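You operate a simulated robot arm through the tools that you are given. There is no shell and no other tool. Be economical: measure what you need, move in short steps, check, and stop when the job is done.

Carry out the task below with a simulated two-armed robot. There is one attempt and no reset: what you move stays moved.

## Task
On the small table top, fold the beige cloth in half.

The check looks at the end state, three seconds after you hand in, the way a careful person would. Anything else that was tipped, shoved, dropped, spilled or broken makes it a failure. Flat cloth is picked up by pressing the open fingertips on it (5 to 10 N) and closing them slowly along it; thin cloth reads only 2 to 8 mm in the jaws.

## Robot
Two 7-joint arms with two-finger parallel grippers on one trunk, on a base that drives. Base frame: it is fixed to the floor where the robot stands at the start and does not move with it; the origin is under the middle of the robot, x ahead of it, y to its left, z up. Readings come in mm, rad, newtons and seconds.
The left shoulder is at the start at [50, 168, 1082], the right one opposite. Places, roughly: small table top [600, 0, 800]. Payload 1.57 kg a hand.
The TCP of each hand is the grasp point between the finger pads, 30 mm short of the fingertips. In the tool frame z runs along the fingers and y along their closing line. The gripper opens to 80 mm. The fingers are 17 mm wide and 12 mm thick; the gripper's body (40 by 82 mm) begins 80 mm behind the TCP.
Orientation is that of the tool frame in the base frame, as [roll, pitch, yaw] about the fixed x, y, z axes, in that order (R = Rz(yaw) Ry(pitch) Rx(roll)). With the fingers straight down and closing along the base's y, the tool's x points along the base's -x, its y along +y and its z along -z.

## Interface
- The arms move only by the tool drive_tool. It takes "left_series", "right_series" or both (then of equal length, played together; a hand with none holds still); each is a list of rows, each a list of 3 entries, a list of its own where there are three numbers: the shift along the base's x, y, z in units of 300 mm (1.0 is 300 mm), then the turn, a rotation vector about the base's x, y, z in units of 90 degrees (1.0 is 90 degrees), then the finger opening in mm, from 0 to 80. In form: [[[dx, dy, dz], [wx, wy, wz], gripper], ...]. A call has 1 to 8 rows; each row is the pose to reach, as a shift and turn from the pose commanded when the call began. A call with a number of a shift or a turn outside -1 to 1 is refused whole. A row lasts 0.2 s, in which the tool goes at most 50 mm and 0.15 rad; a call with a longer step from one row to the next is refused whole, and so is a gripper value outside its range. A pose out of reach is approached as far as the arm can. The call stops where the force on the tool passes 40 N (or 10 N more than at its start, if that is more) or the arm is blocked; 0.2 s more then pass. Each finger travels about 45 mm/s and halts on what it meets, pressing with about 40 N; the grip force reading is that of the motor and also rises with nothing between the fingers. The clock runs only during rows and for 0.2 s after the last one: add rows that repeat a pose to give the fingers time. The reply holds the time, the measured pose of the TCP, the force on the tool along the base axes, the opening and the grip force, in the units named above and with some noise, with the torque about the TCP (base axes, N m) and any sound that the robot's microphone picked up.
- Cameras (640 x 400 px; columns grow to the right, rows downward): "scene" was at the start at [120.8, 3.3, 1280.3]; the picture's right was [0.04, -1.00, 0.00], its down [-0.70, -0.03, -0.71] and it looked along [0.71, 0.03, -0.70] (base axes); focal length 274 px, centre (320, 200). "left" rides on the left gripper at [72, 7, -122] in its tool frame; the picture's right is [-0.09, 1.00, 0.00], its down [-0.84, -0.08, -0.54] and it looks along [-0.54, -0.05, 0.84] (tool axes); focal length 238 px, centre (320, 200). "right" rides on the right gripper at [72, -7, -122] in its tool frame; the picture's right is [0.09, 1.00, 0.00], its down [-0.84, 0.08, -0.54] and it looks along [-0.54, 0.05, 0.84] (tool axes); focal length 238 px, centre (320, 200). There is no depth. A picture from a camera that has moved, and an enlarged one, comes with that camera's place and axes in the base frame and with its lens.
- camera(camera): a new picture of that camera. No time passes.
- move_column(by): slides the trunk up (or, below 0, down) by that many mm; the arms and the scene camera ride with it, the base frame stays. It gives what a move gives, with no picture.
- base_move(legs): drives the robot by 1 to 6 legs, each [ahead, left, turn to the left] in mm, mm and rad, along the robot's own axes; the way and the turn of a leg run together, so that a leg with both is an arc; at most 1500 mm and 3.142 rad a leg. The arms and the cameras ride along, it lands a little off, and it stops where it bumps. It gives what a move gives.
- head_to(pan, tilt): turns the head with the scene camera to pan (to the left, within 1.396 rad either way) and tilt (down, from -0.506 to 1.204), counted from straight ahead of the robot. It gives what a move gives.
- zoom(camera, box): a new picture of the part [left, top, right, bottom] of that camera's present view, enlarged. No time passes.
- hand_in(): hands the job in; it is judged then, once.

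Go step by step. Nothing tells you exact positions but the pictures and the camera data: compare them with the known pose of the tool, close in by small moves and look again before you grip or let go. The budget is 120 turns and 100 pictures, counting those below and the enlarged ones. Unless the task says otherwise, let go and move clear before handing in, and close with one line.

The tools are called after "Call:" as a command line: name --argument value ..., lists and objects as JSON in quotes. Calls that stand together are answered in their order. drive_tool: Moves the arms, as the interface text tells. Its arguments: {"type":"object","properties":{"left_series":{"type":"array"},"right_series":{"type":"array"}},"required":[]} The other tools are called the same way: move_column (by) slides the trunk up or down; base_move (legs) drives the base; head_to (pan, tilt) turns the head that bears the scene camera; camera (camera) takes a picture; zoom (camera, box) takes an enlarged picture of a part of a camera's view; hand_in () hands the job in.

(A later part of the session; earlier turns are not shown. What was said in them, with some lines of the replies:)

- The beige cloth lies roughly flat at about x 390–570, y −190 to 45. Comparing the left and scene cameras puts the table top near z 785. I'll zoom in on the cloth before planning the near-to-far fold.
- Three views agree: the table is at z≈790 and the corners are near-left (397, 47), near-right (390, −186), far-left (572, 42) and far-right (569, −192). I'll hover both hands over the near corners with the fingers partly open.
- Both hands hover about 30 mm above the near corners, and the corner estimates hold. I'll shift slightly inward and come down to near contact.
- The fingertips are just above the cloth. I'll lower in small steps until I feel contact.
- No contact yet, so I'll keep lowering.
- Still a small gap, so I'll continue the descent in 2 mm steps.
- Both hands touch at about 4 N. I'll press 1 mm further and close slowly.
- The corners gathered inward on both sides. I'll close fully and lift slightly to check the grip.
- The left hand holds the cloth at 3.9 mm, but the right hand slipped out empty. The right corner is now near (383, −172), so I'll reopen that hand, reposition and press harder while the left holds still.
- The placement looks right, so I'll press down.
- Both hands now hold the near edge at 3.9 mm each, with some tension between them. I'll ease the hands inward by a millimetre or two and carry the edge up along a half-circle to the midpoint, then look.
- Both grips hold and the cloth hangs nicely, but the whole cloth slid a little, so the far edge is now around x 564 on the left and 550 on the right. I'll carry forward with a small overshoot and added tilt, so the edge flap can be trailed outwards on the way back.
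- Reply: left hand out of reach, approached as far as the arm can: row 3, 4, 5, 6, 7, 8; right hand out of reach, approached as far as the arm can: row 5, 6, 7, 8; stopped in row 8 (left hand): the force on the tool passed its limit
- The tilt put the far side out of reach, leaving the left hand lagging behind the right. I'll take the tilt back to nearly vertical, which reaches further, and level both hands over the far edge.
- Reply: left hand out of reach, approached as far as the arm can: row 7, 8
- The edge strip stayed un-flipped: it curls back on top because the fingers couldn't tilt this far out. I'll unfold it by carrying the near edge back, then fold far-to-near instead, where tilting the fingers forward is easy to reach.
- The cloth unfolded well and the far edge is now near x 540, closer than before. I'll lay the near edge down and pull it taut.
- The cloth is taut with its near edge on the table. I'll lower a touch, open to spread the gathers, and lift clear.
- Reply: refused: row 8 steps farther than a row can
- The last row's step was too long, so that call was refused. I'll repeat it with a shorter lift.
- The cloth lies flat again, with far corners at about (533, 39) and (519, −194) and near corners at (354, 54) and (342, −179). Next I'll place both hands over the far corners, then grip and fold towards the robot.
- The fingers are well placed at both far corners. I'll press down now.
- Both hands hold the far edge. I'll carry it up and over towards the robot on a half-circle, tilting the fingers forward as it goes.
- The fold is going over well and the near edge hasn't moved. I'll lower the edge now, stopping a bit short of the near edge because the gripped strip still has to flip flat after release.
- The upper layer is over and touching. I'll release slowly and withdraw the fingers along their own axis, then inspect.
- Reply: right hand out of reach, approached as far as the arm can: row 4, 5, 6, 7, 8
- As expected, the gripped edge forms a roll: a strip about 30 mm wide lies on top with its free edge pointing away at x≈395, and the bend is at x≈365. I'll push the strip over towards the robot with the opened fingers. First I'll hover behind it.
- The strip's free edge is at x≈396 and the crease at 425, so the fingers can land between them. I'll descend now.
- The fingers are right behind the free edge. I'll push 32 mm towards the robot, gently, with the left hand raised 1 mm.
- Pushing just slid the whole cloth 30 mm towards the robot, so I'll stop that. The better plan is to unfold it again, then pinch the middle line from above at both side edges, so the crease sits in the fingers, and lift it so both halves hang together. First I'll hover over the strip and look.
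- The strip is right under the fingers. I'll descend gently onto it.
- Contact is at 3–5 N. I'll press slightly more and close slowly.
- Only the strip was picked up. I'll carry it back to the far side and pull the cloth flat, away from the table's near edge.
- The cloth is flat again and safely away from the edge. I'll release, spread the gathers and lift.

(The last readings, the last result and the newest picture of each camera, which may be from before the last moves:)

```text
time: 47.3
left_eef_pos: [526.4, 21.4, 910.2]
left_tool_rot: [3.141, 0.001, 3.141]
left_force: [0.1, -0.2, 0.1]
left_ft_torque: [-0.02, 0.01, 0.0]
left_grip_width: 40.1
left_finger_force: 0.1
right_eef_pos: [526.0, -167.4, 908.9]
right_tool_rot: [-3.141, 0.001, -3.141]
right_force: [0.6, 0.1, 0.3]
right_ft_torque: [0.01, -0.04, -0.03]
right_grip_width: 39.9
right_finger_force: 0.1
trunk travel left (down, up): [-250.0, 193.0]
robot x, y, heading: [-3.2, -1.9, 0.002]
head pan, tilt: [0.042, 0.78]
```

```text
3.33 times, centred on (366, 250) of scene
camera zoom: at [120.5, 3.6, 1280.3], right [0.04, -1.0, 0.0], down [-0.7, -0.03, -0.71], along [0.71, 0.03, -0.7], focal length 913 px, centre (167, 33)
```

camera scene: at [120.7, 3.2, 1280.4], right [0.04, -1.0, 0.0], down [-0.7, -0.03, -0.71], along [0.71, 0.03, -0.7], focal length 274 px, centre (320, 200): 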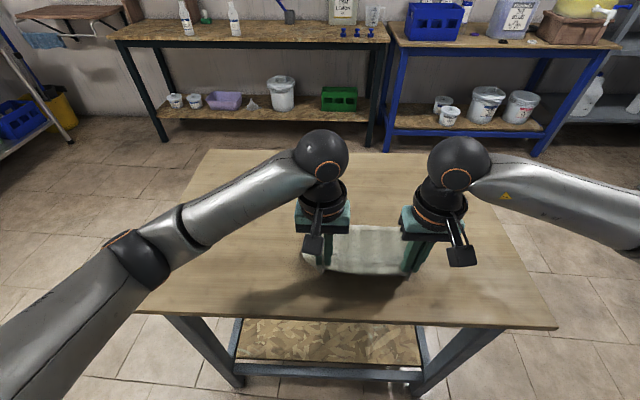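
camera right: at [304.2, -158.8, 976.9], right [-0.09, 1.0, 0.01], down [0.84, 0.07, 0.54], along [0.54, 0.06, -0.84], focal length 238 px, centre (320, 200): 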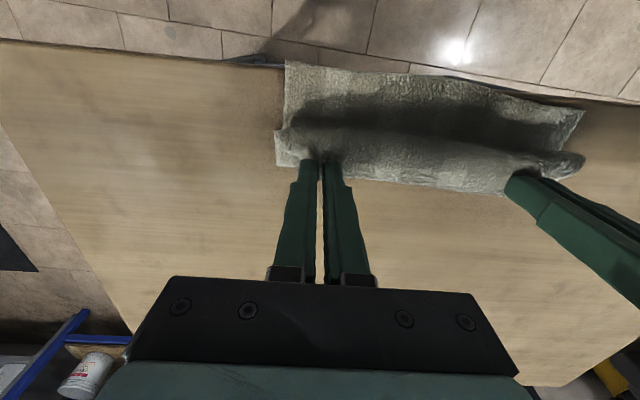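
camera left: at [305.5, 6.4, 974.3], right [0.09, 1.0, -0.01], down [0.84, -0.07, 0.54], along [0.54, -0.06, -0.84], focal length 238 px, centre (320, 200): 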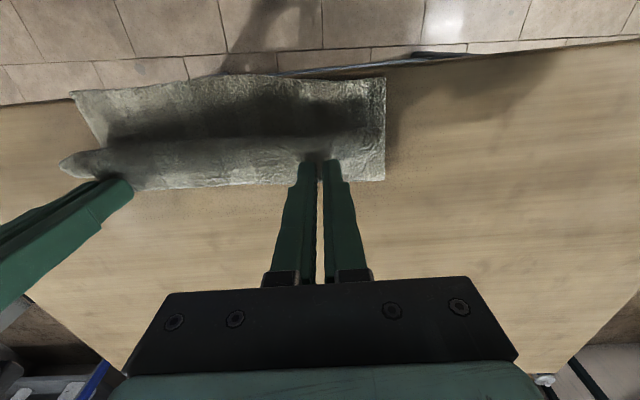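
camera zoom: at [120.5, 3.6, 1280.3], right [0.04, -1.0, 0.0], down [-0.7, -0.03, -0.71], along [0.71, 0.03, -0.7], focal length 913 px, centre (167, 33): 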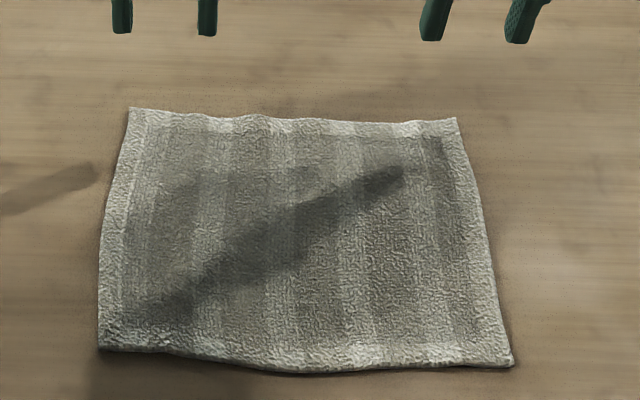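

The cloth is flat and square again, with x 365–547 and y −183 to 50, so the midline is at x≈456. I'll move both hands over the ends of the midline and yaw them 90° so the fingers close along x, with the cameras outward.

Call:
drive_tool --left_series '[[[-0.03, 0.01, 0], [0, 0, -0.09], 36], [[-0.06, 0.02, 0], [0, 0, -0.18], 32], [[-0.09, 0.03, 0], [0, 0, -0.27], 32], [[-0.12, 0.04, 0], [0, 0, -0.36], 32], [[-0.15, 0.05, 0], [0, 0, -0.45], 32], [[-0.18, 0.06, 0], [0, 0, -0.54], 32], [[-0.21, 0.062, 0], [0, 0, -0.63], 32], [[-0.235, 0.062, 0], [0, 0, -0.72], 32]]' --right_series '[[[-0.03, -0.005, 0], [0, 0, 0.09], 36], [[-0.06, -0.01, 0], [0, 0, 0.18], 32], [[-0.09, -0.015, 0], [0, 0, 0.27], 32], [[-0.12, -0.019, 0], [0, 0, 0.36], 32], [[-0.15, -0.019, 0], [0, 0, 0.45], 32], [[-0.18, -0.019, 0], [0, 0, 0.54], 32], [[-0.21, -0.019, 0], [0, 0, 0.63], 32], [[-0.235, -0.019, 0], [0, 0, 0.72], 32]]'

Call:
drive_tool --left_series '[[[0, 0, -0.03], [0, 0, -0.09], 32], [[0, 0, -0.08], [0, 0, -0.18], 32], [[0, 0, -0.14], [0, 0, -0.28], 32], [[0, 0, -0.2], [0, 0, -0.28], 32], [[0, 0, -0.2], [0, 0, -0.28], 32]]' --right_series '[[[0, 0, -0.03], [0, 0, 0.09], 32], [[0, 0, -0.08], [0, 0, 0.18], 32], [[0, 0, -0.14], [0, 0, 0.28], 32], [[0, 0, -0.2], [0, 0, 0.28], 32], [[0, 0, -0.2], [0, 0, 0.28], 32]]'

Call:
camera --camera "left"

Call:
camera --camera "right"

Call:
zoom --camera "scene" --box '[270, 190, 462, 310]'

```text
time: 49.1
left_eef_pos: [453.9, 36.6, 909.2]
left_tool_rot: [3.142, 0.001, 2.008]
left_force: [0.7, 0.8, 0.3]
left_ft_torque: [0.03, -0.04, 0.0]
left_grip_width: 32.0
left_finger_force: 0.1
right_eef_pos: [465.1, -178.7, 901.6]
right_tool_rot: [-3.027, 0.007, -2.234]
right_force: [-1.2, 0.3, -0.2]
right_ft_torque: [0.04, -0.01, -0.01]
right_grip_width: 31.9
right_finger_force: 0.1
right hand out of reach, approached as far as the arm can: row 7, 8
trunk travel left (down, up): [-250.0, 193.0]
robot x, y, heading: [-0.5, 2.0, 0.0]
head pan, tilt: [0.042, 0.78]
```

```text
refused: row 3 steps farther than a row can; nothing moved
```

```text
38 pictures are left
camera left: at [430.8, 104.7, 1030.5], right [0.94, 0.34, 0.0], down [0.28, -0.79, 0.54], along [0.18, -0.51, -0.84], focal length 238 px, centre (320, 200)
```

left: 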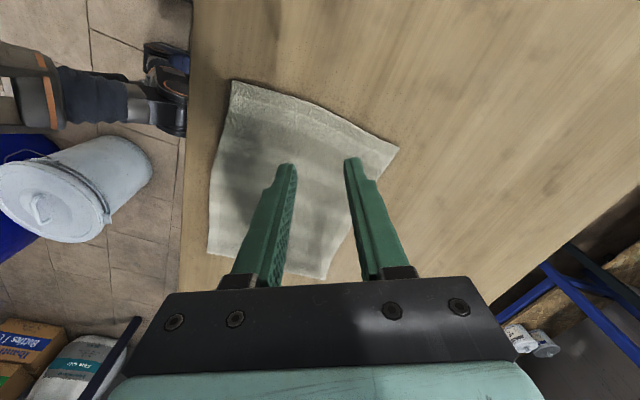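

```text
37 pictures are left
camera right: at [412.9, -231.1, 1023.9], right [-0.84, 0.54, -0.11], down [0.4, 0.74, 0.53], along [0.37, 0.4, -0.84], focal length 238 px, centre (320, 200)
```

right: 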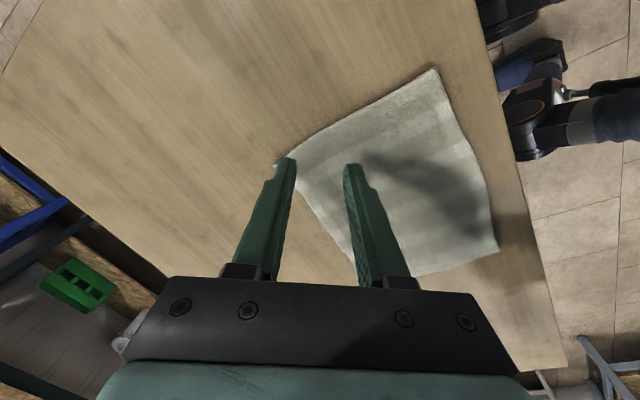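

```text
3.33 times, centred on (366, 250) of scene
camera zoom: at [119.4, 3.5, 1280.5], right [0.04, -1.0, 0.0], down [-0.7, -0.03, -0.71], along [0.71, 0.03, -0.7], focal length 913 px, centre (167, 33)
```

zoom: 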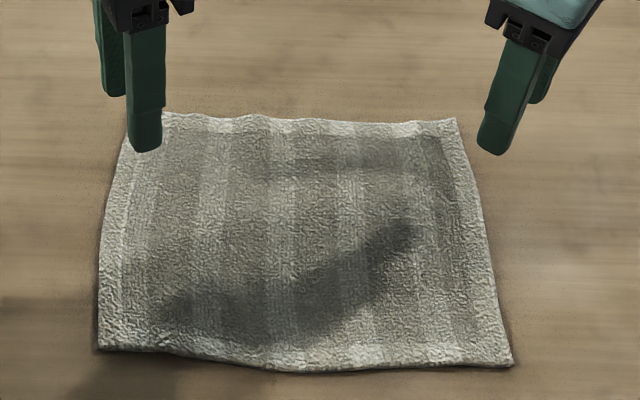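

The right wrist reached a limit turning outward; the left is fine so far. I'll turn the right hand back and go the other way, while the left finishes its turn.

Call:
drive_tool --left_series '[[[0, 0, 0], [0, 0, -0.07], 32], [[0, 0, 0], [0, 0, -0.14], 32], [[0, 0, 0], [0, 0, -0.21], 32], [[0, 0, 0], [0, 0, -0.28], 32], [[0, 0, 0], [0, 0, -0.28], 32], [[0, 0, 0], [0, 0, -0.28], 32], [[0, 0, 0], [0, 0, -0.28], 32], [[0, 0, 0], [0, 0, -0.28], 32]]' --right_series '[[[0, 0, 0], [0, 0, -0.093], 32], [[0, 0, 0], [0, 0, -0.186], 32], [[0, 0, 0], [0, 0, -0.279], 32], [[0, 0, 0], [0, 0, -0.372], 32], [[0, 0, 0], [0, 0, -0.465], 32], [[0, 0, 0], [0, 0, -0.558], 32], [[0, 0, 0], [0, 0, -0.651], 32], [[0, 0, 0], [0, 0, -0.744], 32]]'

Call:
drive_tool --right_series '[[[0, 0, 0], [0, 0, -0.093], 32], [[0, 0, 0], [0, 0, -0.186], 32], [[0, 0, 0], [0, 0, -0.279], 32], [[0, 0, 0], [0, 0, -0.372], 32], [[0, 0, 0], [0, 0, -0.465], 32], [[0, 0, 0], [0, 0, -0.558], 32], [[0, 0, 0], [0, 0, -0.651], 32], [[0, 0, 0], [0, 0, -0.744], 32]]'

Call:
drive_tool --right_series '[[[0, 0, 0], [0, 0, -0.08], 32], [[0, 0, 0], [0, 0, -0.16], 32], [[0, 0, 0], [0, 0, -0.232], 32], [[0, 0, 0], [0, 0, -0.232], 32]]'

```text
time: 50.9
left_eef_pos: [456.6, 37.2, 908.5]
left_tool_rot: [3.141, 0.0, 1.571]
left_force: [-0.4, 0.2, 0.2]
left_ft_torque: [-0.02, 0.03, 0.01]
left_grip_width: 31.9
left_finger_force: 0.0
right_eef_pos: [466.3, -178.6, 900.8]
right_tool_rot: [-3.028, 0.004, 2.877]
right_force: [-0.3, -0.1, -0.3]
right_ft_torque: [-0.01, 0.03, 0.02]
right_grip_width: 32.0
right_finger_force: 0.1
trunk travel left (down, up): [-250.0, 193.0]
robot x, y, heading: [0.9, -2.2, -0.0]
head pan, tilt: [0.042, 0.78]
```

```text
time: 52.7
left_eef_pos: [455.7, 36.5, 907.4]
left_tool_rot: [3.14, -0.001, 1.572]
left_force: [0.4, 0.2, -0.9]
left_ft_torque: [0.01, 0.0, 0.02]
left_grip_width: 31.9
left_finger_force: 0.0
right_eef_pos: [466.2, -178.3, 899.8]
right_tool_rot: [-3.028, 0.005, 1.71]
right_force: [-0.5, 0.0, -0.4]
right_ft_torque: [0.0, -0.03, 0.02]
right_grip_width: 31.8
right_finger_force: 0.0
trunk travel left (down, up): [-250.0, 193.0]
robot x, y, heading: [6.7, 0.3, 0.004]
head pan, tilt: [0.042, 0.78]
```

```text
time: 53.7
left_eef_pos: [456.5, 36.9, 906.9]
left_tool_rot: [-3.141, -0.003, 1.57]
left_force: [-0.1, -1.5, -0.3]
left_ft_torque: [0.0, 0.02, -0.04]
left_grip_width: 32.0
left_finger_force: 0.0
right_eef_pos: [466.6, -178.8, 899.9]
right_tool_rot: [-3.029, 0.006, 1.347]
right_force: [-0.7, 0.3, 0.7]
right_ft_torque: [-0.02, 0.0, 0.0]
right_grip_width: 32.1
right_finger_force: 0.1
trunk travel left (down, up): [-250.0, 193.0]
robot x, y, heading: [-0.6, 1.0, 0.001]
head pan, tilt: [0.042, 0.78]
```

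The left is aligned. The right has a small leftover roll, which I'll correct while both go down to hover over the midline ends.

Call:
drive_tool --left_series '[[[0, 0.01, -0.05], [0, 0, 0], 32], [[0, 0.01, -0.12], [0, 0, 0], 32], [[0, 0.01, -0.2], [0, 0, 0], 32], [[0, 0.01, -0.2], [0, 0, 0], 32]]' --right_series '[[[-0.015, 0.01, -0.05], [-0.0053, -0.023, 0.048], 32], [[-0.03, 0.019, -0.12], [-0.0105, -0.0466, 0.095], 32], [[-0.035, 0.019, -0.175], [-0.0158, -0.07, 0.143], 32], [[-0.035, 0.019, -0.175], [-0.0158, -0.07, 0.143], 32]]'

Call:
zoom --camera "scene" --box '[270, 190, 462, 310]'

Call:
camera --camera "left"

Call:
camera --camera "right"

```text
time: 54.7
left_eef_pos: [455.3, 39.7, 848.8]
left_tool_rot: [-3.141, 0.0, 1.571]
left_force: [-0.8, 0.4, -0.1]
left_ft_torque: [-0.02, 0.0, 0.0]
left_grip_width: 32.0
left_finger_force: 0.0
right_eef_pos: [454.8, -173.1, 847.9]
right_tool_rot: [3.141, 0.017, 1.571]
right_force: [0.1, 0.2, 0.3]
right_ft_torque: [-0.01, 0.01, 0.01]
right_grip_width: 31.9
right_finger_force: 0.1
trunk travel left (down, up): [-250.0, 193.0]
robot x, y, heading: [3.1, 1.5, 0.004]
head pan, tilt: [0.042, 0.78]
```

```text
3.33 times, centred on (366, 250) of scene
camera zoom: at [120.8, 3.2, 1280.3], right [0.04, -1.0, 0.0], down [-0.7, -0.03, -0.71], along [0.71, 0.03, -0.7], focal length 913 px, centre (167, 33)
```

zoom: 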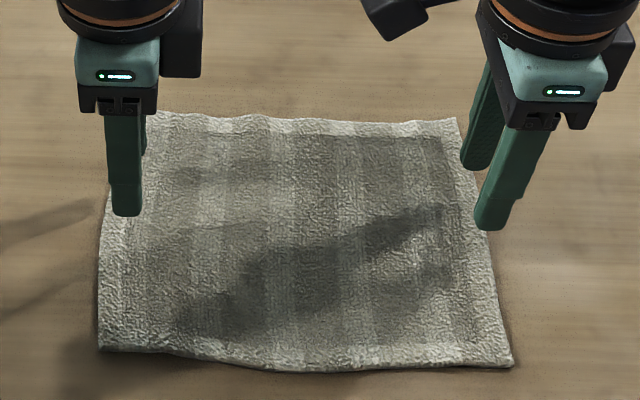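

```text
34 pictures are left
camera left: at [462.1, 110.7, 970.2], right [1.0, -0.09, 0.0], down [-0.08, -0.84, 0.54], along [-0.05, -0.54, -0.84], focal length 238 px, centre (320, 200)
```

left: 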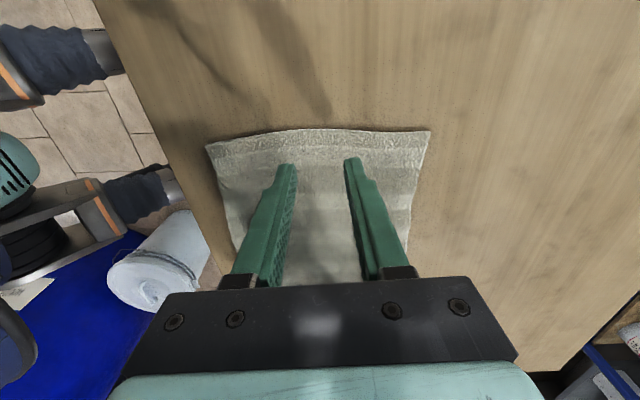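

```text
33 pictures are left
camera right: at [447.3, -98.8, 968.6], right [1.0, 0.09, 0.0], down [0.08, -0.83, 0.56], along [0.05, -0.55, -0.83], focal length 238 px, centre (320, 200)
```

right: 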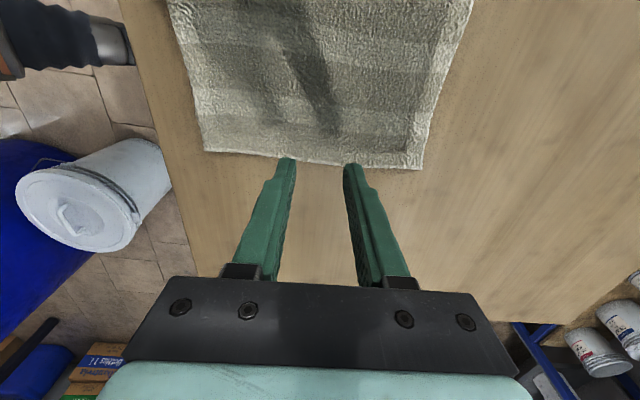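

Edge estimates put the midline at x≈454, and both hands are centred on it. I'll shift the left hand outward 5 mm and descend to contact.

Call:
drive_tool --left_series '[[[-0.003, 0.017, -0.05], [0, 0, 0], 32], [[-0.003, 0.017, -0.1], [0, 0, 0], 32], [[-0.003, 0.017, -0.115], [0, 0, 0], 32], [[-0.003, 0.017, -0.115], [0, 0, 0], 32]]' --right_series '[[[-0.003, 0.003, -0.05], [0, 0, 0], 32], [[-0.003, 0.003, -0.1], [0, 0, 0], 32], [[-0.003, 0.003, -0.112], [0, 0, 0], 32], [[-0.003, 0.003, -0.112], [0, 0, 0], 32]]'

```text
time: 55.7
left_eef_pos: [456.1, 46.3, 813.9]
left_tool_rot: [3.141, 0.001, 1.571]
left_force: [0.2, -0.6, 1.2]
left_ft_torque: [-0.02, -0.03, -0.01]
left_grip_width: 31.9
left_finger_force: 0.0
right_eef_pos: [454.9, -172.3, 814.8]
right_tool_rot: [-3.141, 0.017, 1.571]
right_force: [-0.4, -0.6, 1.5]
right_ft_torque: [0.04, -0.02, 0.0]
right_grip_width: 32.1
right_finger_force: 0.0
trunk travel left (down, up): [-250.0, 193.0]
robot x, y, heading: [-2.1, 0.4, 0.003]
head pan, tilt: [0.042, 0.78]
```

Call:
drive_tool --left_series '[[[0, 0, -0.007], [0, 0, 0], 32], [[0, 0, -0.01], [0, 0, 0], 32], [[0, 0, -0.01], [0, 0, 0], 32]]' --right_series '[[[0, 0, -0.007], [0, 0, 0], 32], [[0, 0, -0.01], [0, 0, 0], 32], [[0, 0, -0.01], [0, 0, 0], 32]]'

```text
time: 56.5
left_eef_pos: [454.5, 45.3, 812.7]
left_tool_rot: [3.138, 0.001, 1.572]
left_force: [3.1, 0.6, 9.7]
left_ft_torque: [0.03, -0.05, -0.02]
left_grip_width: 31.5
left_finger_force: 0.1
right_eef_pos: [454.8, -172.3, 812.5]
right_tool_rot: [3.139, 0.019, 1.571]
right_force: [0.9, -3.9, 11.9]
right_ft_torque: [-0.05, -0.03, -0.02]
right_grip_width: 31.9
right_finger_force: 0.0
trunk travel left (down, up): [-250.0, 193.0]
robot x, y, heading: [0.5, -1.0, 0.0]
head pan, tilt: [0.042, 0.78]
```

Each hand presses with about 10–12 N. I'll close slowly.

Call:
drive_tool --left_series '[[[0, 0, -0.001], [0, 0, 0], 28], [[0, 0, -0.001], [0, 0, 0], 24], [[0, 0, -0.001], [0, 0, 0], 20], [[0, 0, -0.001], [0, 0, 0], 16], [[0, 0, -0.001], [0, 0, 0], 12], [[0, 0, -0.001], [0, 0, 0], 8], [[0, 0, -0.001], [0, 0, 0], 4], [[0, 0, -0.001], [0, 0, 0], 0]]' --right_series '[[[0, 0, 0], [0, 0, 0], 28], [[0, 0, 0], [0, 0, 0], 24], [[0, 0, 0], [0, 0, 0], 20], [[0, 0, 0], [0, 0, 0], 16], [[0, 0, 0], [0, 0, 0], 12], [[0, 0, 0], [0, 0, 0], 8], [[0, 0, 0], [0, 0, 0], 4], [[0, 0, 0], [0, 0, 0], 0]]'

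Call:
drive_tool --left_series '[[[0, 0, 0], [0, 0, 0], 0], [[0, 0, 0], [0, 0, 0], 0], [[0, 0, 0.04], [0, 0, 0], 0], [[0, 0, 0.1], [0, 0, 0], 0], [[0, 0, 0.16], [0, 0, 0], 0]]' --right_series '[[[0, 0, 0], [0, 0, 0], 0], [[0, 0, 0], [0, 0, 0], 0], [[0, 0, 0.04], [0, 0, 0], 0], [[0, 0, 0.1], [0, 0, 0], 0], [[0, 0, 0.16], [0, 0, 0], 0]]'

Call:
zoom --camera "scene" --box '[270, 190, 462, 310]'

Call:
camera --camera "left"

```text
time: 58.3
left_eef_pos: [454.3, 44.8, 812.9]
left_tool_rot: [3.138, 0.002, 1.57]
left_force: [1.7, -2.0, 20.2]
left_ft_torque: [-0.06, -0.09, 0.02]
left_grip_width: 5.5
left_finger_force: 25.1
right_eef_pos: [453.7, -170.8, 811.8]
right_tool_rot: [3.138, 0.017, 1.572]
right_force: [2.8, 0.8, 16.4]
right_ft_torque: [0.07, -0.14, 0.01]
right_grip_width: 5.3
right_finger_force: 25.3
trunk travel left (down, up): [-250.0, 193.0]
robot x, y, heading: [-2.3, -2.9, -0.006]
head pan, tilt: [0.042, 0.78]
```

```text
time: 59.5
left_eef_pos: [453.4, 44.6, 856.9]
left_tool_rot: [-3.14, 0.0, 1.57]
left_force: [-0.9, -0.7, -1.2]
left_ft_torque: [-0.01, 0.0, 0.01]
left_grip_width: 4.3
left_finger_force: 24.7
right_eef_pos: [453.2, -172.7, 857.6]
right_tool_rot: [-3.139, 0.02, 1.571]
right_force: [-1.1, -0.6, -0.3]
right_ft_torque: [0.01, 0.02, 0.0]
right_grip_width: 4.0
right_finger_force: 25.2
trunk travel left (down, up): [-250.0, 193.0]
robot x, y, heading: [-1.4, -3.4, 0.0]
head pan, tilt: [0.042, 0.78]
```

```text
3.33 times, centred on (366, 250) of scene
camera zoom: at [120.7, 3.2, 1280.2], right [0.04, -1.0, 0.0], down [-0.7, -0.03, -0.71], along [0.71, 0.03, -0.7], focal length 913 px, centre (167, 33)
```

zoom: 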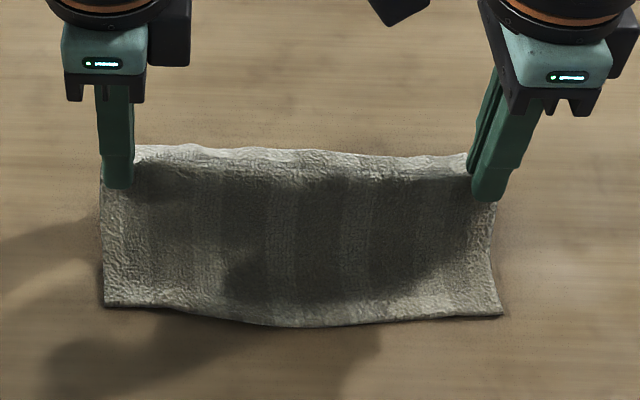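

```text
31 pictures are left
camera left: at [461.7, 116.5, 979.0], right [1.0, -0.09, 0.0], down [-0.08, -0.84, 0.54], along [-0.05, -0.54, -0.84], focal length 238 px, centre (320, 200)
```

left: 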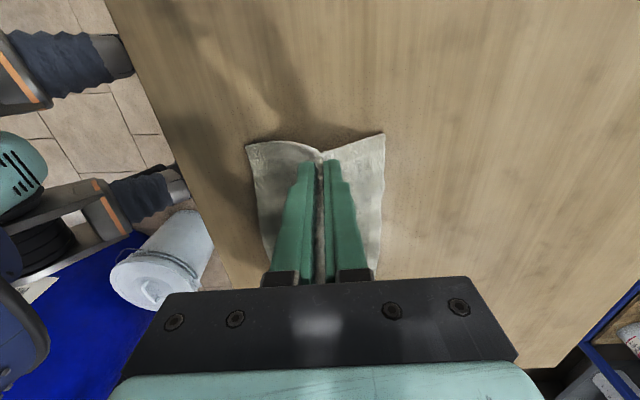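

The ridge is held symmetrically at the midline. I'll lift until both halves hang.

Call:
drive_tool --left_series '[[[0, 0.003, 0.05], [0, 0, 0], 0], [[0, 0.003, 0.1], [0, 0, 0], 0], [[0, 0.003, 0.15], [0, 0, 0], 0], [[0, 0.003, 0.15], [0, 0, 0], 0], [[0, 0.003, 0.15], [0, 0, 0], 0]]' --right_series '[[[0, -0.003, 0.05], [0, 0, 0], 0], [[0, -0.003, 0.1], [0, 0, 0], 0], [[0, -0.003, 0.15], [0, 0, 0], 0], [[0, -0.003, 0.15], [0, 0, 0], 0], [[0, -0.003, 0.15], [0, 0, 0], 0]]'

Call:
camera --camera "left"

Call:
zoom --camera "scene" --box '[270, 190, 462, 310]'

Call:
camera --camera "right"

```text
time: 60.7
left_eef_pos: [456.6, 46.8, 902.2]
left_tool_rot: [3.141, 0.001, 1.57]
left_force: [-0.2, -1.1, 0.1]
left_ft_torque: [-0.01, 0.02, 0.04]
left_grip_width: 4.0
left_finger_force: 24.2
right_eef_pos: [455.1, -172.8, 904.8]
right_tool_rot: [-3.139, 0.018, 1.571]
right_force: [0.1, 0.9, -0.4]
right_ft_torque: [0.04, 0.01, 0.03]
right_grip_width: 4.3
right_finger_force: 24.6
trunk travel left (down, up): [-250.0, 193.0]
robot x, y, heading: [-0.7, -1.7, -0.004]
head pan, tilt: [0.042, 0.78]
```

```text
30 pictures are left
camera left: at [462.3, 117.0, 1024.6], right [1.0, -0.09, 0.0], down [-0.08, -0.84, 0.54], along [-0.05, -0.54, -0.84], focal length 238 px, centre (320, 200)
```

left: 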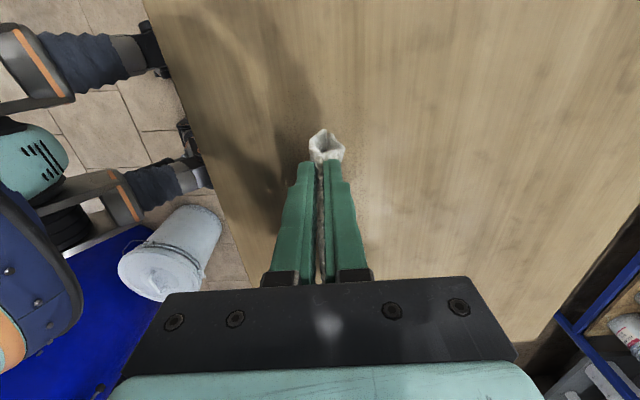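

```text
3.33 times, centred on (366, 250) of scene
camera zoom: at [120.9, 3.2, 1280.3], right [0.04, -1.0, 0.0], down [-0.7, -0.03, -0.71], along [0.71, 0.03, -0.7], focal length 913 px, centre (167, 33)
```

zoom: 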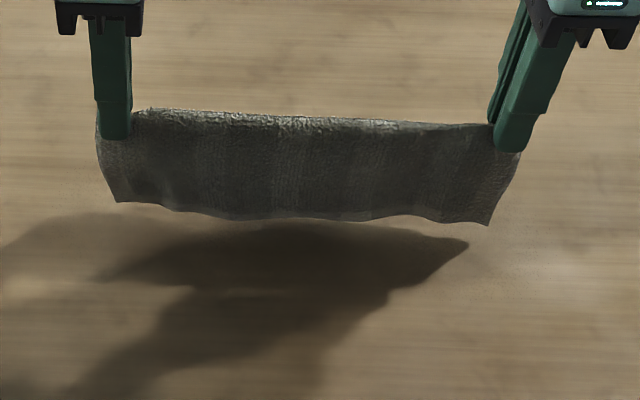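

```text
28 pictures are left
camera right: at [446.8, -98.6, 1025.8], right [1.0, 0.09, 0.0], down [0.08, -0.83, 0.56], along [0.05, -0.55, -0.83], focal length 238 px, centre (320, 200)
```

right: 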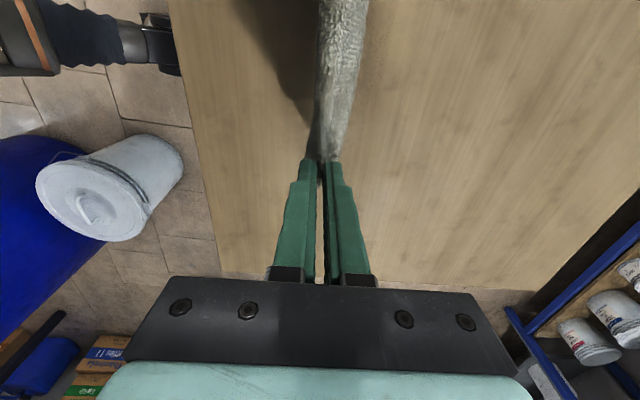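

Both halves hang together evenly from the crease. I'll shift a little forward, touch the hems down, then lay the cloth back towards the robot while tilting the fingers.

Call:
drive_tool --left_series '[[[0.067, 0, 0], [0, 0, 0], 0], [[0.133, 0, -0.013], [0, 0, 0], 0], [[0.133, 0, -0.04], [0, 0, 0], 0], [[0.087, 0, -0.047], [0, -0.0637, 0], 0], [[0.037, 0, -0.053], [0, -0.127, 0], 0], [[-0.007, 0, -0.073], [0, -0.191, 0], 0], [[-0.05, 0, -0.093], [0, -0.255, 0], 0], [[-0.09, 0, -0.123], [0, -0.318, 0], 0]]' --right_series '[[[0.067, 0, 0], [0, 0, 0], 0], [[0.133, 0, -0.013], [0, 0, 0], 0], [[0.133, 0, -0.04], [0, 0, 0], 0], [[0.087, 0, -0.047], [0, -0.0637, 0], 0], [[0.037, 0, -0.053], [0, -0.127, 0], 0], [[-0.007, 0, -0.073], [0, -0.191, 0], 0], [[-0.05, 0, -0.093], [0, -0.255, 0], 0], [[-0.09, 0, -0.123], [0, -0.318, 0], 0]]'

Call:
camera --camera "scene"

Call:
camera --camera "left"

```text
time: 62.5
left_eef_pos: [428.3, 46.2, 866.0]
left_tool_rot: [2.64, 0.001, 1.571]
left_force: [0.1, -0.3, 0.1]
left_ft_torque: [-0.01, 0.07, -0.02]
left_grip_width: 4.1
left_finger_force: 24.5
right_eef_pos: [426.9, -172.4, 868.4]
right_tool_rot: [2.64, 0.014, 1.562]
right_force: [0.1, -0.7, 0.5]
right_ft_torque: [-0.02, 0.03, -0.01]
right_grip_width: 4.4
right_finger_force: 24.8
trunk travel left (down, up): [-250.0, 193.0]
robot x, y, heading: [3.8, -3.3, 0.0]
head pan, tilt: [0.042, 0.78]
```

```text
27 pictures are left
camera scene: at [120.7, 3.2, 1280.4], right [0.04, -1.0, 0.0], down [-0.7, -0.03, -0.71], along [0.71, 0.03, -0.7], focal length 274 px, centre (320, 200)
```

scene: 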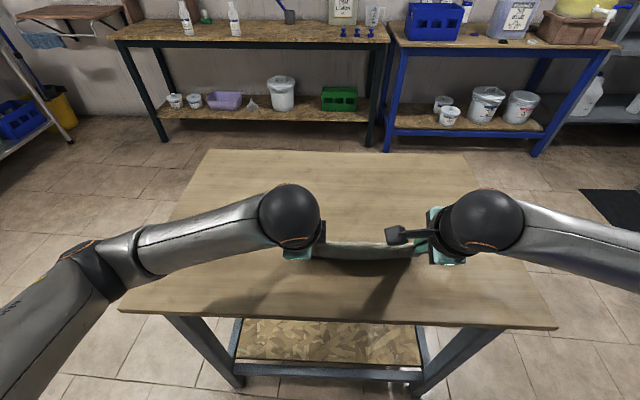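

```text
26 pictures are left
camera left: at [375.1, 116.6, 975.7], right [0.87, -0.09, 0.48], down [-0.33, -0.84, 0.44], along [0.36, -0.54, -0.76], focal length 238 px, centre (320, 200)
```

left: 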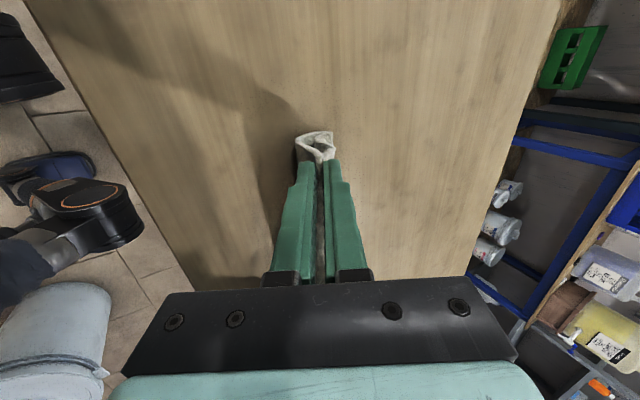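

It's laying down as planned. I'll continue down to the table.

Call:
drive_tool --left_series '[[[-0.033, 0, -0.03], [0, -0.064, 0], 0], [[-0.06, 0, -0.07], [0, -0.127, 0], 0], [[-0.087, 0, -0.11], [0, -0.19, 0], 0], [[-0.097, 0, -0.133], [0, -0.222, 0], 0], [[-0.107, 0, -0.15], [0, -0.255, 0], 0]]' --right_series '[[[-0.033, 0, -0.03], [0, -0.064, 0], 0], [[-0.06, 0, -0.07], [0, -0.127, 0], 0], [[-0.087, 0, -0.11], [0, -0.19, 0], 0], [[-0.097, 0, -0.133], [0, -0.222, 0], 0], [[-0.107, 0, -0.155], [0, -0.255, 0], 0]]'

Call:
zoom --camera "scene" --box '[240, 180, 496, 340]'

Call:
camera --camera "left"

Call:
camera --camera "right"

```text
time: 63.7
left_eef_pos: [396.4, 45.8, 821.1]
left_tool_rot: [2.241, 0.002, 1.571]
left_force: [0.5, 0.0, -0.5]
left_ft_torque: [0.0, 0.09, 0.02]
left_grip_width: 4.0
left_finger_force: 24.9
right_eef_pos: [398.3, -157.4, 832.7]
right_tool_rot: [2.323, -0.011, 1.579]
right_force: [0.0, 0.8, -0.3]
right_ft_torque: [-0.03, 0.11, 0.0]
right_grip_width: 4.2
right_finger_force: 24.6
right hand out of reach, approached as far as the arm can: row 4, 5
trunk travel left (down, up): [-250.0, 193.0]
robot x, y, heading: [0.7, -2.5, -0.004]
head pan, tilt: [0.042, 0.78]
```

```text
2.50 times, centred on (368, 260) of scene
camera zoom: at [120.9, 3.3, 1280.3], right [0.04, -1.0, 0.0], down [-0.7, -0.03, -0.71], along [0.71, 0.03, -0.7], focal length 685 px, centre (200, 50)
```

zoom: 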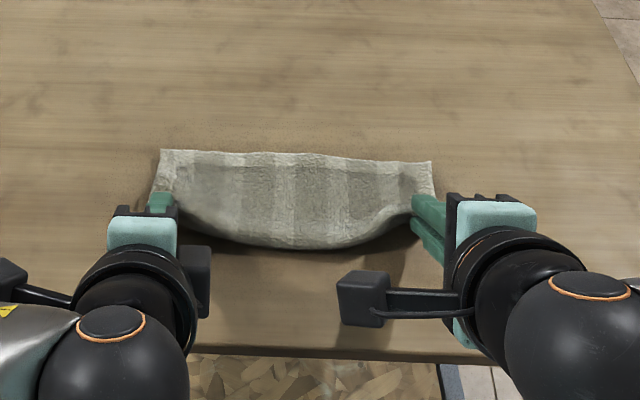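

```text
24 pictures are left
camera left: at [305.3, 117.2, 901.9], right [0.62, -0.09, 0.78], down [-0.47, -0.84, 0.28], along [0.63, -0.54, -0.56], focal length 238 px, centre (320, 200)
```

left: 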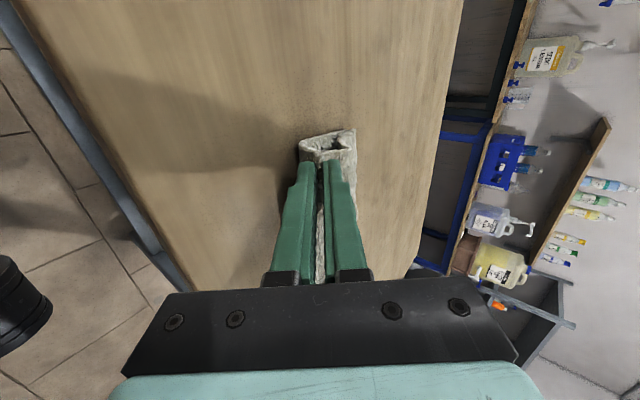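

```text
23 pictures are left
camera right: at [302.1, -86.5, 912.6], right [0.68, 0.09, 0.73], down [-0.33, -0.84, 0.42], along [0.65, -0.53, -0.54], focal length 238 px, centre (320, 200)
```

right: 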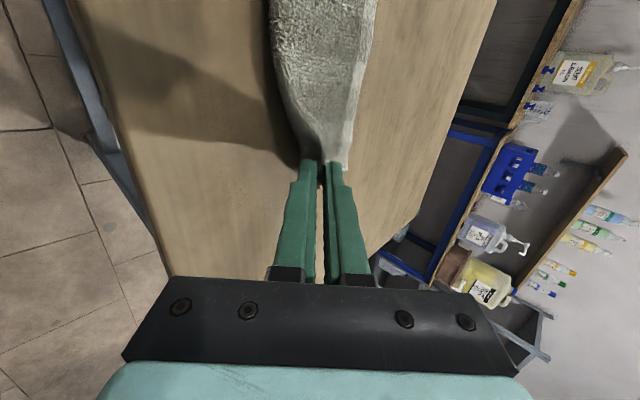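

The cloth is nearly laid, but the right hand ran out of reach and drifted 15 mm inward and high. I'll ease its tilt and bring it back out and down.

Call:
drive_tool --right_series '[[[0.003, -0.02, 0], [0, 0.03, 0], 0], [[0.007, -0.045, -0.01], [0, 0.064, 0], 0], [[0.007, -0.047, -0.03], [0, 0.064, 0], 0], [[0.007, -0.047, -0.03], [0, 0.064, 0], 0]]'

Call:
zoom --camera "scene" --box '[240, 180, 496, 340]'

```text
time: 64.7
left_eef_pos: [396.3, 46.1, 821.6]
left_tool_rot: [2.242, 0.0, 1.57]
left_force: [-0.4, -0.4, 0.7]
left_ft_torque: [0.01, 0.06, -0.02]
left_grip_width: 3.9
left_finger_force: 24.9
right_eef_pos: [400.0, -171.3, 823.5]
right_tool_rot: [2.426, -0.009, 1.581]
right_force: [-0.1, -0.5, 0.1]
right_ft_torque: [0.02, -0.05, 0.01]
right_grip_width: 4.4
right_finger_force: 24.7
trunk travel left (down, up): [-250.0, 193.0]
robot x, y, heading: [0.3, -0.0, 0.002]
head pan, tilt: [0.042, 0.78]
```

```text
2.50 times, centred on (368, 260) of scene
camera zoom: at [120.8, 3.2, 1280.3], right [0.04, -1.0, 0.0], down [-0.7, -0.03, -0.71], along [0.71, 0.03, -0.7], focal length 685 px, centre (200, 50)
```

zoom: 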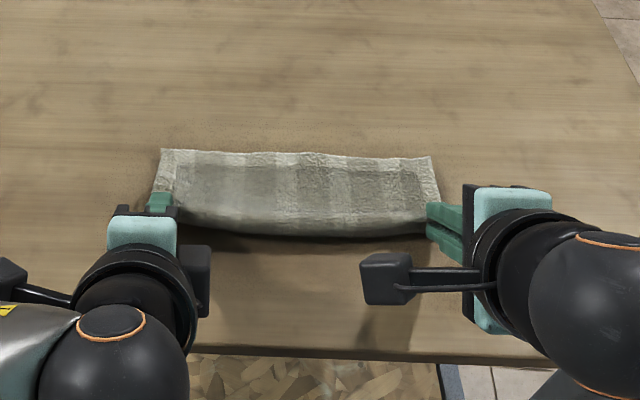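

The cloth lies straight. I'll lower the last few mm, open a little, and draw the fingers straight out along their axis.

Call:
drive_tool --left_series '[[[-0.007, 0, -0.013], [0, 0, 0], 0], [[-0.007, 0, -0.013], [0, 0, 0], 8], [[-0.007, 0, -0.013], [0, 0, 0], 14], [[-0.033, 0, 0.01], [0, 0, 0], 14], [[-0.073, 0, 0.04], [0, 0, 0], 14], [[-0.12, 0, 0.077], [0, 0, 0], 14], [[-0.18, 0, 0.125], [0, 0, 0], 14], [[-0.24, 0, 0.2], [0, 0, 0], 14]]' --right_series '[[[-0.007, 0, -0.013], [0, 0, 0], 0], [[-0.007, 0, -0.013], [0, 0, 0], 8], [[-0.007, 0, -0.013], [0, 0, 0], 14], [[-0.03, 0, 0.013], [0, 0, 0], 14], [[-0.067, 0, 0.055], [0, 0, 0], 14], [[-0.107, 0, 0.1], [0, 0, 0], 14], [[-0.15, 0, 0.15], [0, 0, 0], 14], [[-0.2, 0, 0.22], [0, 0, 0], 14]]'

Call:
zoom --camera "scene" --box '[240, 180, 496, 340]'

```text
time: 66.6
left_eef_pos: [372.7, 94.0, 907.4]
left_tool_rot: [2.07, -0.147, 1.67]
left_force: [0.0, 1.1, 0.3]
left_ft_torque: [-0.01, 0.0, 0.01]
left_grip_width: 14.0
left_finger_force: 0.2
right_eef_pos: [386.1, -149.9, 881.3]
right_tool_rot: [2.425, -0.011, 1.581]
right_force: [0.2, 0.3, 0.9]
right_ft_torque: [-0.02, 0.02, 0.03]
right_grip_width: 13.9
right_finger_force: 0.2
right hand out of reach, approached as far as the arm can: row 6, 7, 8
trunk travel left (down, up): [-250.0, 193.0]
robot x, y, heading: [-4.5, -0.6, 0.006]
head pan, tilt: [0.042, 0.78]
stopped in row 8 (left hand): the arm was blocked; the commanded pose is now the measured one
```

```text
2.50 times, centred on (368, 260) of scene
camera zoom: at [121.0, 3.0, 1280.3], right [0.04, -1.0, 0.0], down [-0.7, -0.03, -0.71], along [0.71, 0.03, -0.7], focal length 685 px, centre (200, 50)
```

zoom: 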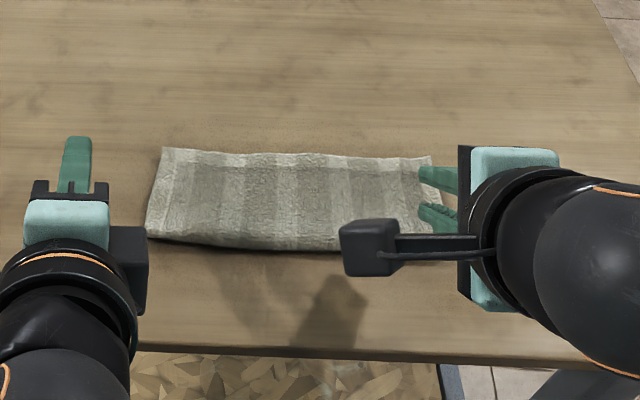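

The cloth is released and neatly folded, and both hands are off it. I'll raise the hands straight up and outward to clear, then inspect.

Call:
drive_tool --left_series '[[[0, 0.03, 0.1], [0, 0.05, 0], 14], [[0, 0.06, 0.2], [0, 0.1, 0], 14], [[0, 0.1, 0.3], [0, 0.15, 0], 14], [[0.03, 0.15, 0.4], [0, 0.2, 0], 14]]' --right_series '[[[0, -0.03, 0.1], [0, 0.05, 0], 14], [[0, -0.08, 0.2], [0, 0.1, 0], 14], [[0, -0.15, 0.3], [0, 0.15, 0], 14], [[0.03, -0.25, 0.4], [0, 0.2, 0], 14]]'

Call:
zoom --camera "scene" --box '[270, 190, 462, 310]'

Call:
camera --camera "left"

Call:
camera --camera "scene"

```text
time: 67.1
left_eef_pos: [387.8, 180.8, 928.4]
left_tool_rot: [2.118, -0.45, 1.779]
left_force: [0.4, -0.3, 0.5]
left_ft_torque: [-0.01, -0.02, 0.01]
left_grip_width: 13.7
left_finger_force: 0.1
right_eef_pos: [388.7, -164.8, 924.2]
right_tool_rot: [2.536, -0.009, 1.579]
right_force: [-0.5, 0.6, 0.0]
right_ft_torque: [0.01, -0.02, 0.0]
right_grip_width: 14.2
right_finger_force: 0.0
trunk travel left (down, up): [-250.0, 193.0]
robot x, y, heading: [1.6, -0.2, 0.001]
head pan, tilt: [0.042, 0.78]
stopped in row 2 (left hand): the arm was blocked; the commanded pose is now the measured one
```

```text
3.33 times, centred on (366, 250) of scene
camera zoom: at [121.0, 3.0, 1280.3], right [0.04, -1.0, 0.0], down [-0.7, -0.03, -0.71], along [0.71, 0.03, -0.7], focal length 913 px, centre (167, 33)
```

zoom: 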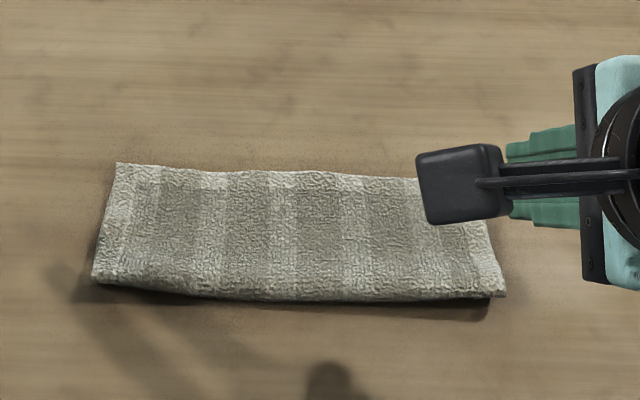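

```text
19 pictures are left
camera left: at [283.4, 191.9, 1021.7], right [0.6, -0.34, 0.73], down [-0.32, -0.93, -0.17], along [0.73, -0.13, -0.67], focal length 238 px, centre (320, 200)
```

left: 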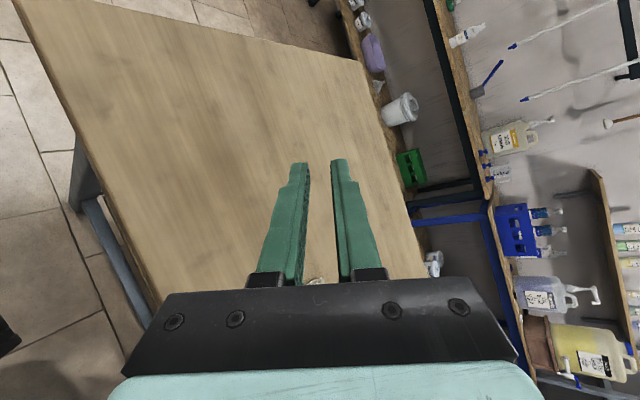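

```text
18 pictures are left
camera scene: at [121.0, 3.0, 1280.3], right [0.04, -1.0, 0.0], down [-0.7, -0.03, -0.71], along [0.71, 0.03, -0.7], focal length 274 px, centre (320, 200)
```

scene: 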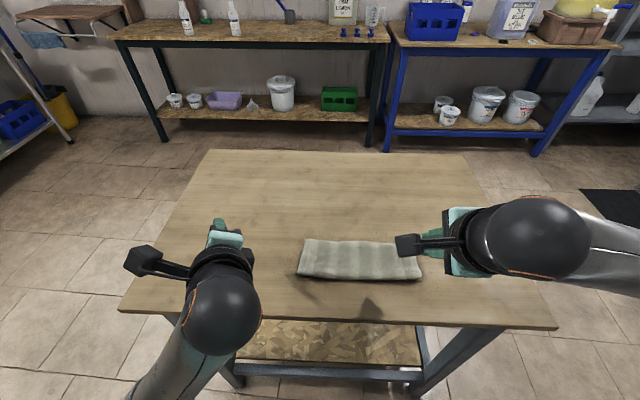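

The cloth looks folded in half with the crease towards the robot. I'll move the right hand clear to check its end and the hem alignment.

Call:
drive_tool --right_series '[[[0.03, -0.1, 0.1], [0, 0.07, 0], 14], [[0.06, -0.2, 0.18], [0, 0.14, 0], 14], [[0.09, -0.3, 0.2], [0, 0.21, 0], 14], [[0.12, -0.4, 0.2], [0, 0.28, 0], 14]]'

Call:
zoom --camera "scene" --box '[270, 190, 462, 310]'

Call:
camera --camera "right"

```text
time: 68.1
left_eef_pos: [389.6, 178.2, 929.5]
left_tool_rot: [2.12, -0.452, 1.777]
left_force: [0.5, 0.9, -1.1]
left_ft_torque: [0.0, -0.01, -0.01]
left_grip_width: 13.9
left_finger_force: 0.1
right_eef_pos: [423.2, -286.1, 982.3]
right_tool_rot: [2.977, -0.013, 1.575]
right_force: [-0.2, -0.7, 0.8]
right_ft_torque: [0.0, 0.0, 0.03]
right_grip_width: 13.9
right_finger_force: 0.0
trunk travel left (down, up): [-250.0, 193.0]
robot x, y, heading: [-0.9, 0.0, -0.003]
head pan, tilt: [0.042, 0.78]
```

```text
3.33 times, centred on (366, 250) of scene
camera zoom: at [121.1, 3.1, 1280.3], right [0.04, -1.0, 0.0], down [-0.7, -0.03, -0.71], along [0.71, 0.03, -0.7], focal length 913 px, centre (167, 33)
```

zoom: 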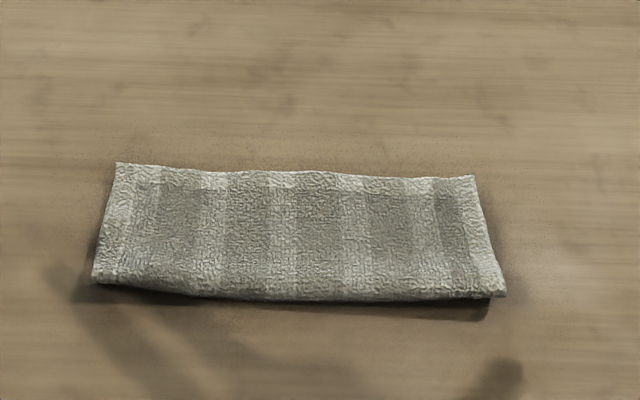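

```text
16 pictures are left
camera right: at [394.7, -215.6, 1103.4], right [0.98, 0.09, 0.16], down [-0.01, -0.84, 0.53], along [0.19, -0.53, -0.83], focal length 238 px, centre (320, 200)
```

right: 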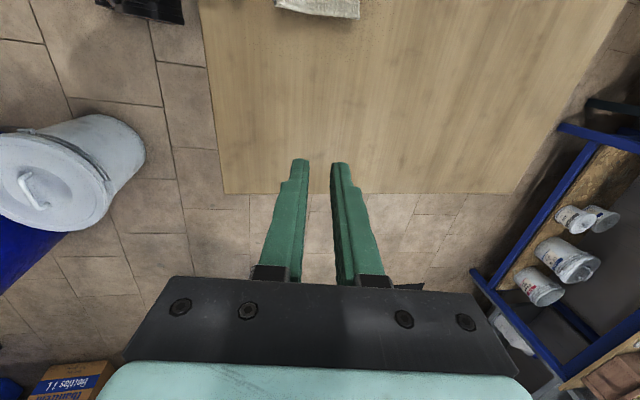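

Call:
zoom --camera "right" --box '[250, 0, 390, 88]'

```text
4.55 times, centred on (320, 44) of right
camera zoom: at [394.7, -215.6, 1103.4], right [0.98, 0.09, 0.16], down [-0.01, -0.84, 0.53], along [0.19, -0.53, -0.83], focal length 1083 px, centre (320, 909)
```

zoom: 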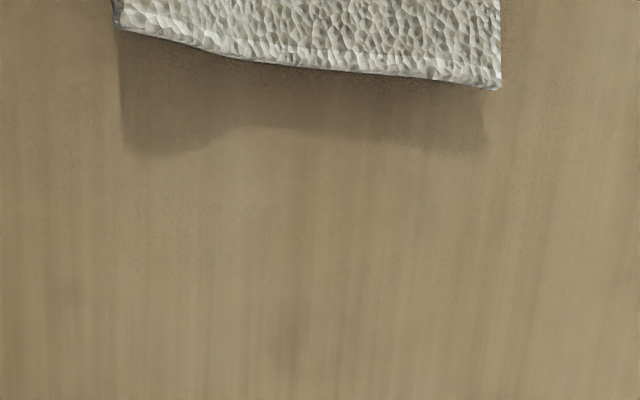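

The fold is good but the crease still puffs up. I'll pat it down lightly with the right hand at three spots.

Call:
drive_tool --right_series '[[[0.005, 0.1, -0.06], [0, 0.05, 0], 24], [[0.01, 0.2, -0.14], [0, 0.105, 0], 34], [[0.02, 0.3, -0.22], [0, 0.105, 0], 40], [[0.02, 0.4, -0.32], [0, 0.105, 0], 40], [[0.02, 0.42, -0.43], [0, 0.105, 0], 40], [[0.02, 0.42, -0.5], [0, 0.105, 0], 40], [[0.02, 0.42, -0.53], [0, 0.105, 0], 40], [[0.02, 0.42, -0.53], [0, 0.105, 0], 40]]'

Call:
zoom --camera "scene" --box '[270, 190, 462, 310]'

```text
time: 69.9
left_eef_pos: [388.7, 180.2, 928.3]
left_tool_rot: [2.118, -0.452, 1.78]
left_force: [1.5, 0.1, -0.1]
left_ft_torque: [0.0, 0.01, -0.02]
left_grip_width: 14.3
left_finger_force: 0.1
right_eef_pos: [430.4, -159.8, 824.0]
right_tool_rot: [3.139, -0.016, 1.572]
right_force: [0.5, 0.2, -0.1]
right_ft_torque: [0.0, -0.04, 0.02]
right_grip_width: 40.0
right_finger_force: 0.1
trunk travel left (down, up): [-250.0, 193.0]
robot x, y, heading: [-0.3, 1.2, -0.001]
head pan, tilt: [0.042, 0.78]
```

```text
3.33 times, centred on (366, 250) of scene
camera zoom: at [121.0, 3.2, 1280.3], right [0.04, -1.0, 0.0], down [-0.7, -0.03, -0.71], along [0.71, 0.03, -0.7], focal length 913 px, centre (167, 33)
```

zoom: 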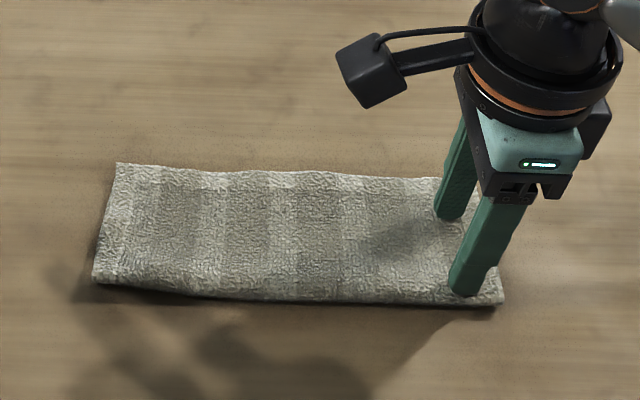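

Positioned on the right end. I'll press 6 mm, lift, then step to the middle and press again.

Call:
drive_tool --right_series '[[[0, 0, -0.013], [0, 0, 0], 40], [[0, 0, -0.02], [0, 0, 0], 40], [[0, 0, -0.02], [0, 0, 0], 40], [[0, 0, 0.07], [0, 0, 0], 40], [[0, 0.15, 0.07], [0, 0, 0], 40], [[0, 0.31, 0.05], [0, 0, 0], 40], [[0, 0.31, -0.015], [0, 0, 0], 40], [[0, 0.31, -0.02], [0, 0, 0], 40]]'

Call:
drive_tool --right_series '[[[0, 0, 0], [0, 0, 0], 40], [[0, 0, 0.09], [0, 0, 0], 40], [[0, 0.15, 0.09], [0, 0, 0], 40], [[0, 0.29, 0.07], [0, 0, 0], 40], [[0, 0.29, 0.005], [0, 0, 0], 40], [[0, 0.29, 0], [0, 0, 0], 40], [[0, 0.29, 0.1], [0, 0, 0], 40], [[0, 0.2, 0.2], [0, 0, 0], 40]]'

Call:
zoom --camera "scene" --box '[270, 190, 462, 310]'

```text
time: 71.7
left_eef_pos: [387.4, 179.6, 928.6]
left_tool_rot: [2.118, -0.451, 1.777]
left_force: [0.6, 0.3, 0.4]
left_ft_torque: [-0.01, -0.05, 0.0]
left_grip_width: 14.1
left_finger_force: 0.1
right_eef_pos: [430.1, -65.6, 817.5]
right_tool_rot: [-3.141, -0.018, 1.571]
right_force: [-0.2, -0.4, 0.7]
right_ft_torque: [0.03, -0.04, -0.02]
right_grip_width: 39.8
right_finger_force: 0.0
trunk travel left (down, up): [-250.0, 193.0]
robot x, y, heading: [1.1, 1.4, -0.001]
head pan, tilt: [0.042, 0.78]
```

```text
time: 73.5
left_eef_pos: [387.4, 179.4, 929.0]
left_tool_rot: [2.118, -0.45, 1.776]
left_force: [-1.1, -0.6, 0.7]
left_ft_torque: [0.02, -0.02, -0.01]
left_grip_width: 13.8
left_finger_force: 0.0
right_eef_pos: [431.3, -6.7, 880.7]
right_tool_rot: [3.14, -0.014, 1.57]
right_force: [-0.6, -0.2, 0.1]
right_ft_torque: [-0.03, -0.02, 0.04]
right_grip_width: 40.0
right_finger_force: 0.1
trunk travel left (down, up): [-250.0, 193.0]
robot x, y, heading: [2.4, -1.7, -0.007]
head pan, tilt: [0.042, 0.78]
```

```text
3.33 times, centred on (366, 250) of scene
camera zoom: at [120.9, 3.1, 1280.3], right [0.04, -1.0, 0.0], down [-0.7, -0.03, -0.71], along [0.71, 0.03, -0.7], focal length 913 px, centre (167, 33)
```

zoom: 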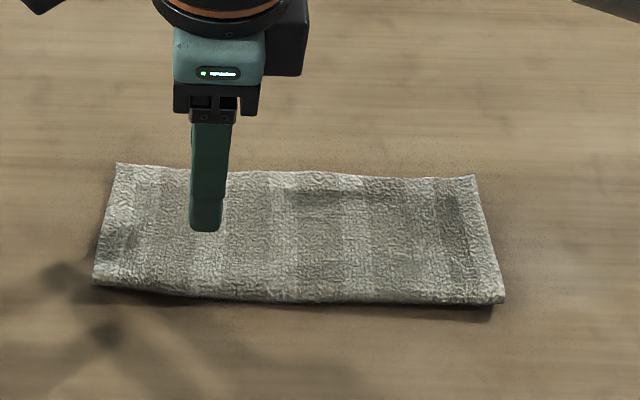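

Flatter now, undisturbed and cleanly folded. I'll raise the right hand well clear and take a final look.

Call:
drive_tool --right_series '[[[0, -0.08, 0.12], [0, 0, 0], 40], [[0, -0.2, 0.22], [0, 0, 0], 40], [[0, -0.34, 0.28], [0, 0, 0], 40], [[0, -0.49, 0.3], [0, 0, 0], 40], [[0, -0.64, 0.3], [0, 0, 0], 40], [[0, -0.79, 0.3], [0, 0, 0], 40], [[0, -0.9, 0.3], [0, 0, 0], 40]]'

Call:
camera --camera "scene"

```text
time: 75.1
left_eef_pos: [388.6, 179.4, 930.1]
left_tool_rot: [2.119, -0.452, 1.777]
left_force: [0.2, 0.6, -0.3]
left_ft_torque: [0.01, -0.02, 0.02]
left_grip_width: 14.2
left_finger_force: 0.0
right_eef_pos: [428.8, -276.3, 968.5]
right_tool_rot: [3.14, -0.014, 1.572]
right_force: [0.1, -0.3, 0.5]
right_ft_torque: [-0.01, 0.01, -0.01]
right_grip_width: 39.8
right_finger_force: 0.0
trunk travel left (down, up): [-250.0, 193.0]
robot x, y, heading: [0.9, 0.0, 0.002]
head pan, tilt: [0.042, 0.78]
```

```text
12 pictures are left
camera scene: at [120.9, 3.0, 1280.3], right [0.04, -1.0, 0.0], down [-0.7, -0.03, -0.71], along [0.71, 0.03, -0.7], focal length 274 px, centre (320, 200)
```

scene: 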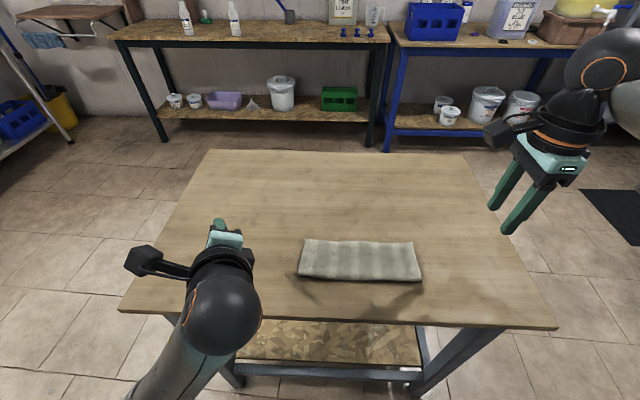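

The cloth lies folded in half on the table, both hands are clear, and nothing else was touched. I'm handing in.

Call:
hand_in

```text
The job is handed in.
```

The beige cloth is folded in half on the small table with its crease towards the robot, and the job is handed in; I couldn't see the lower hem, but I estimate the two hems line up within about 10 mm.
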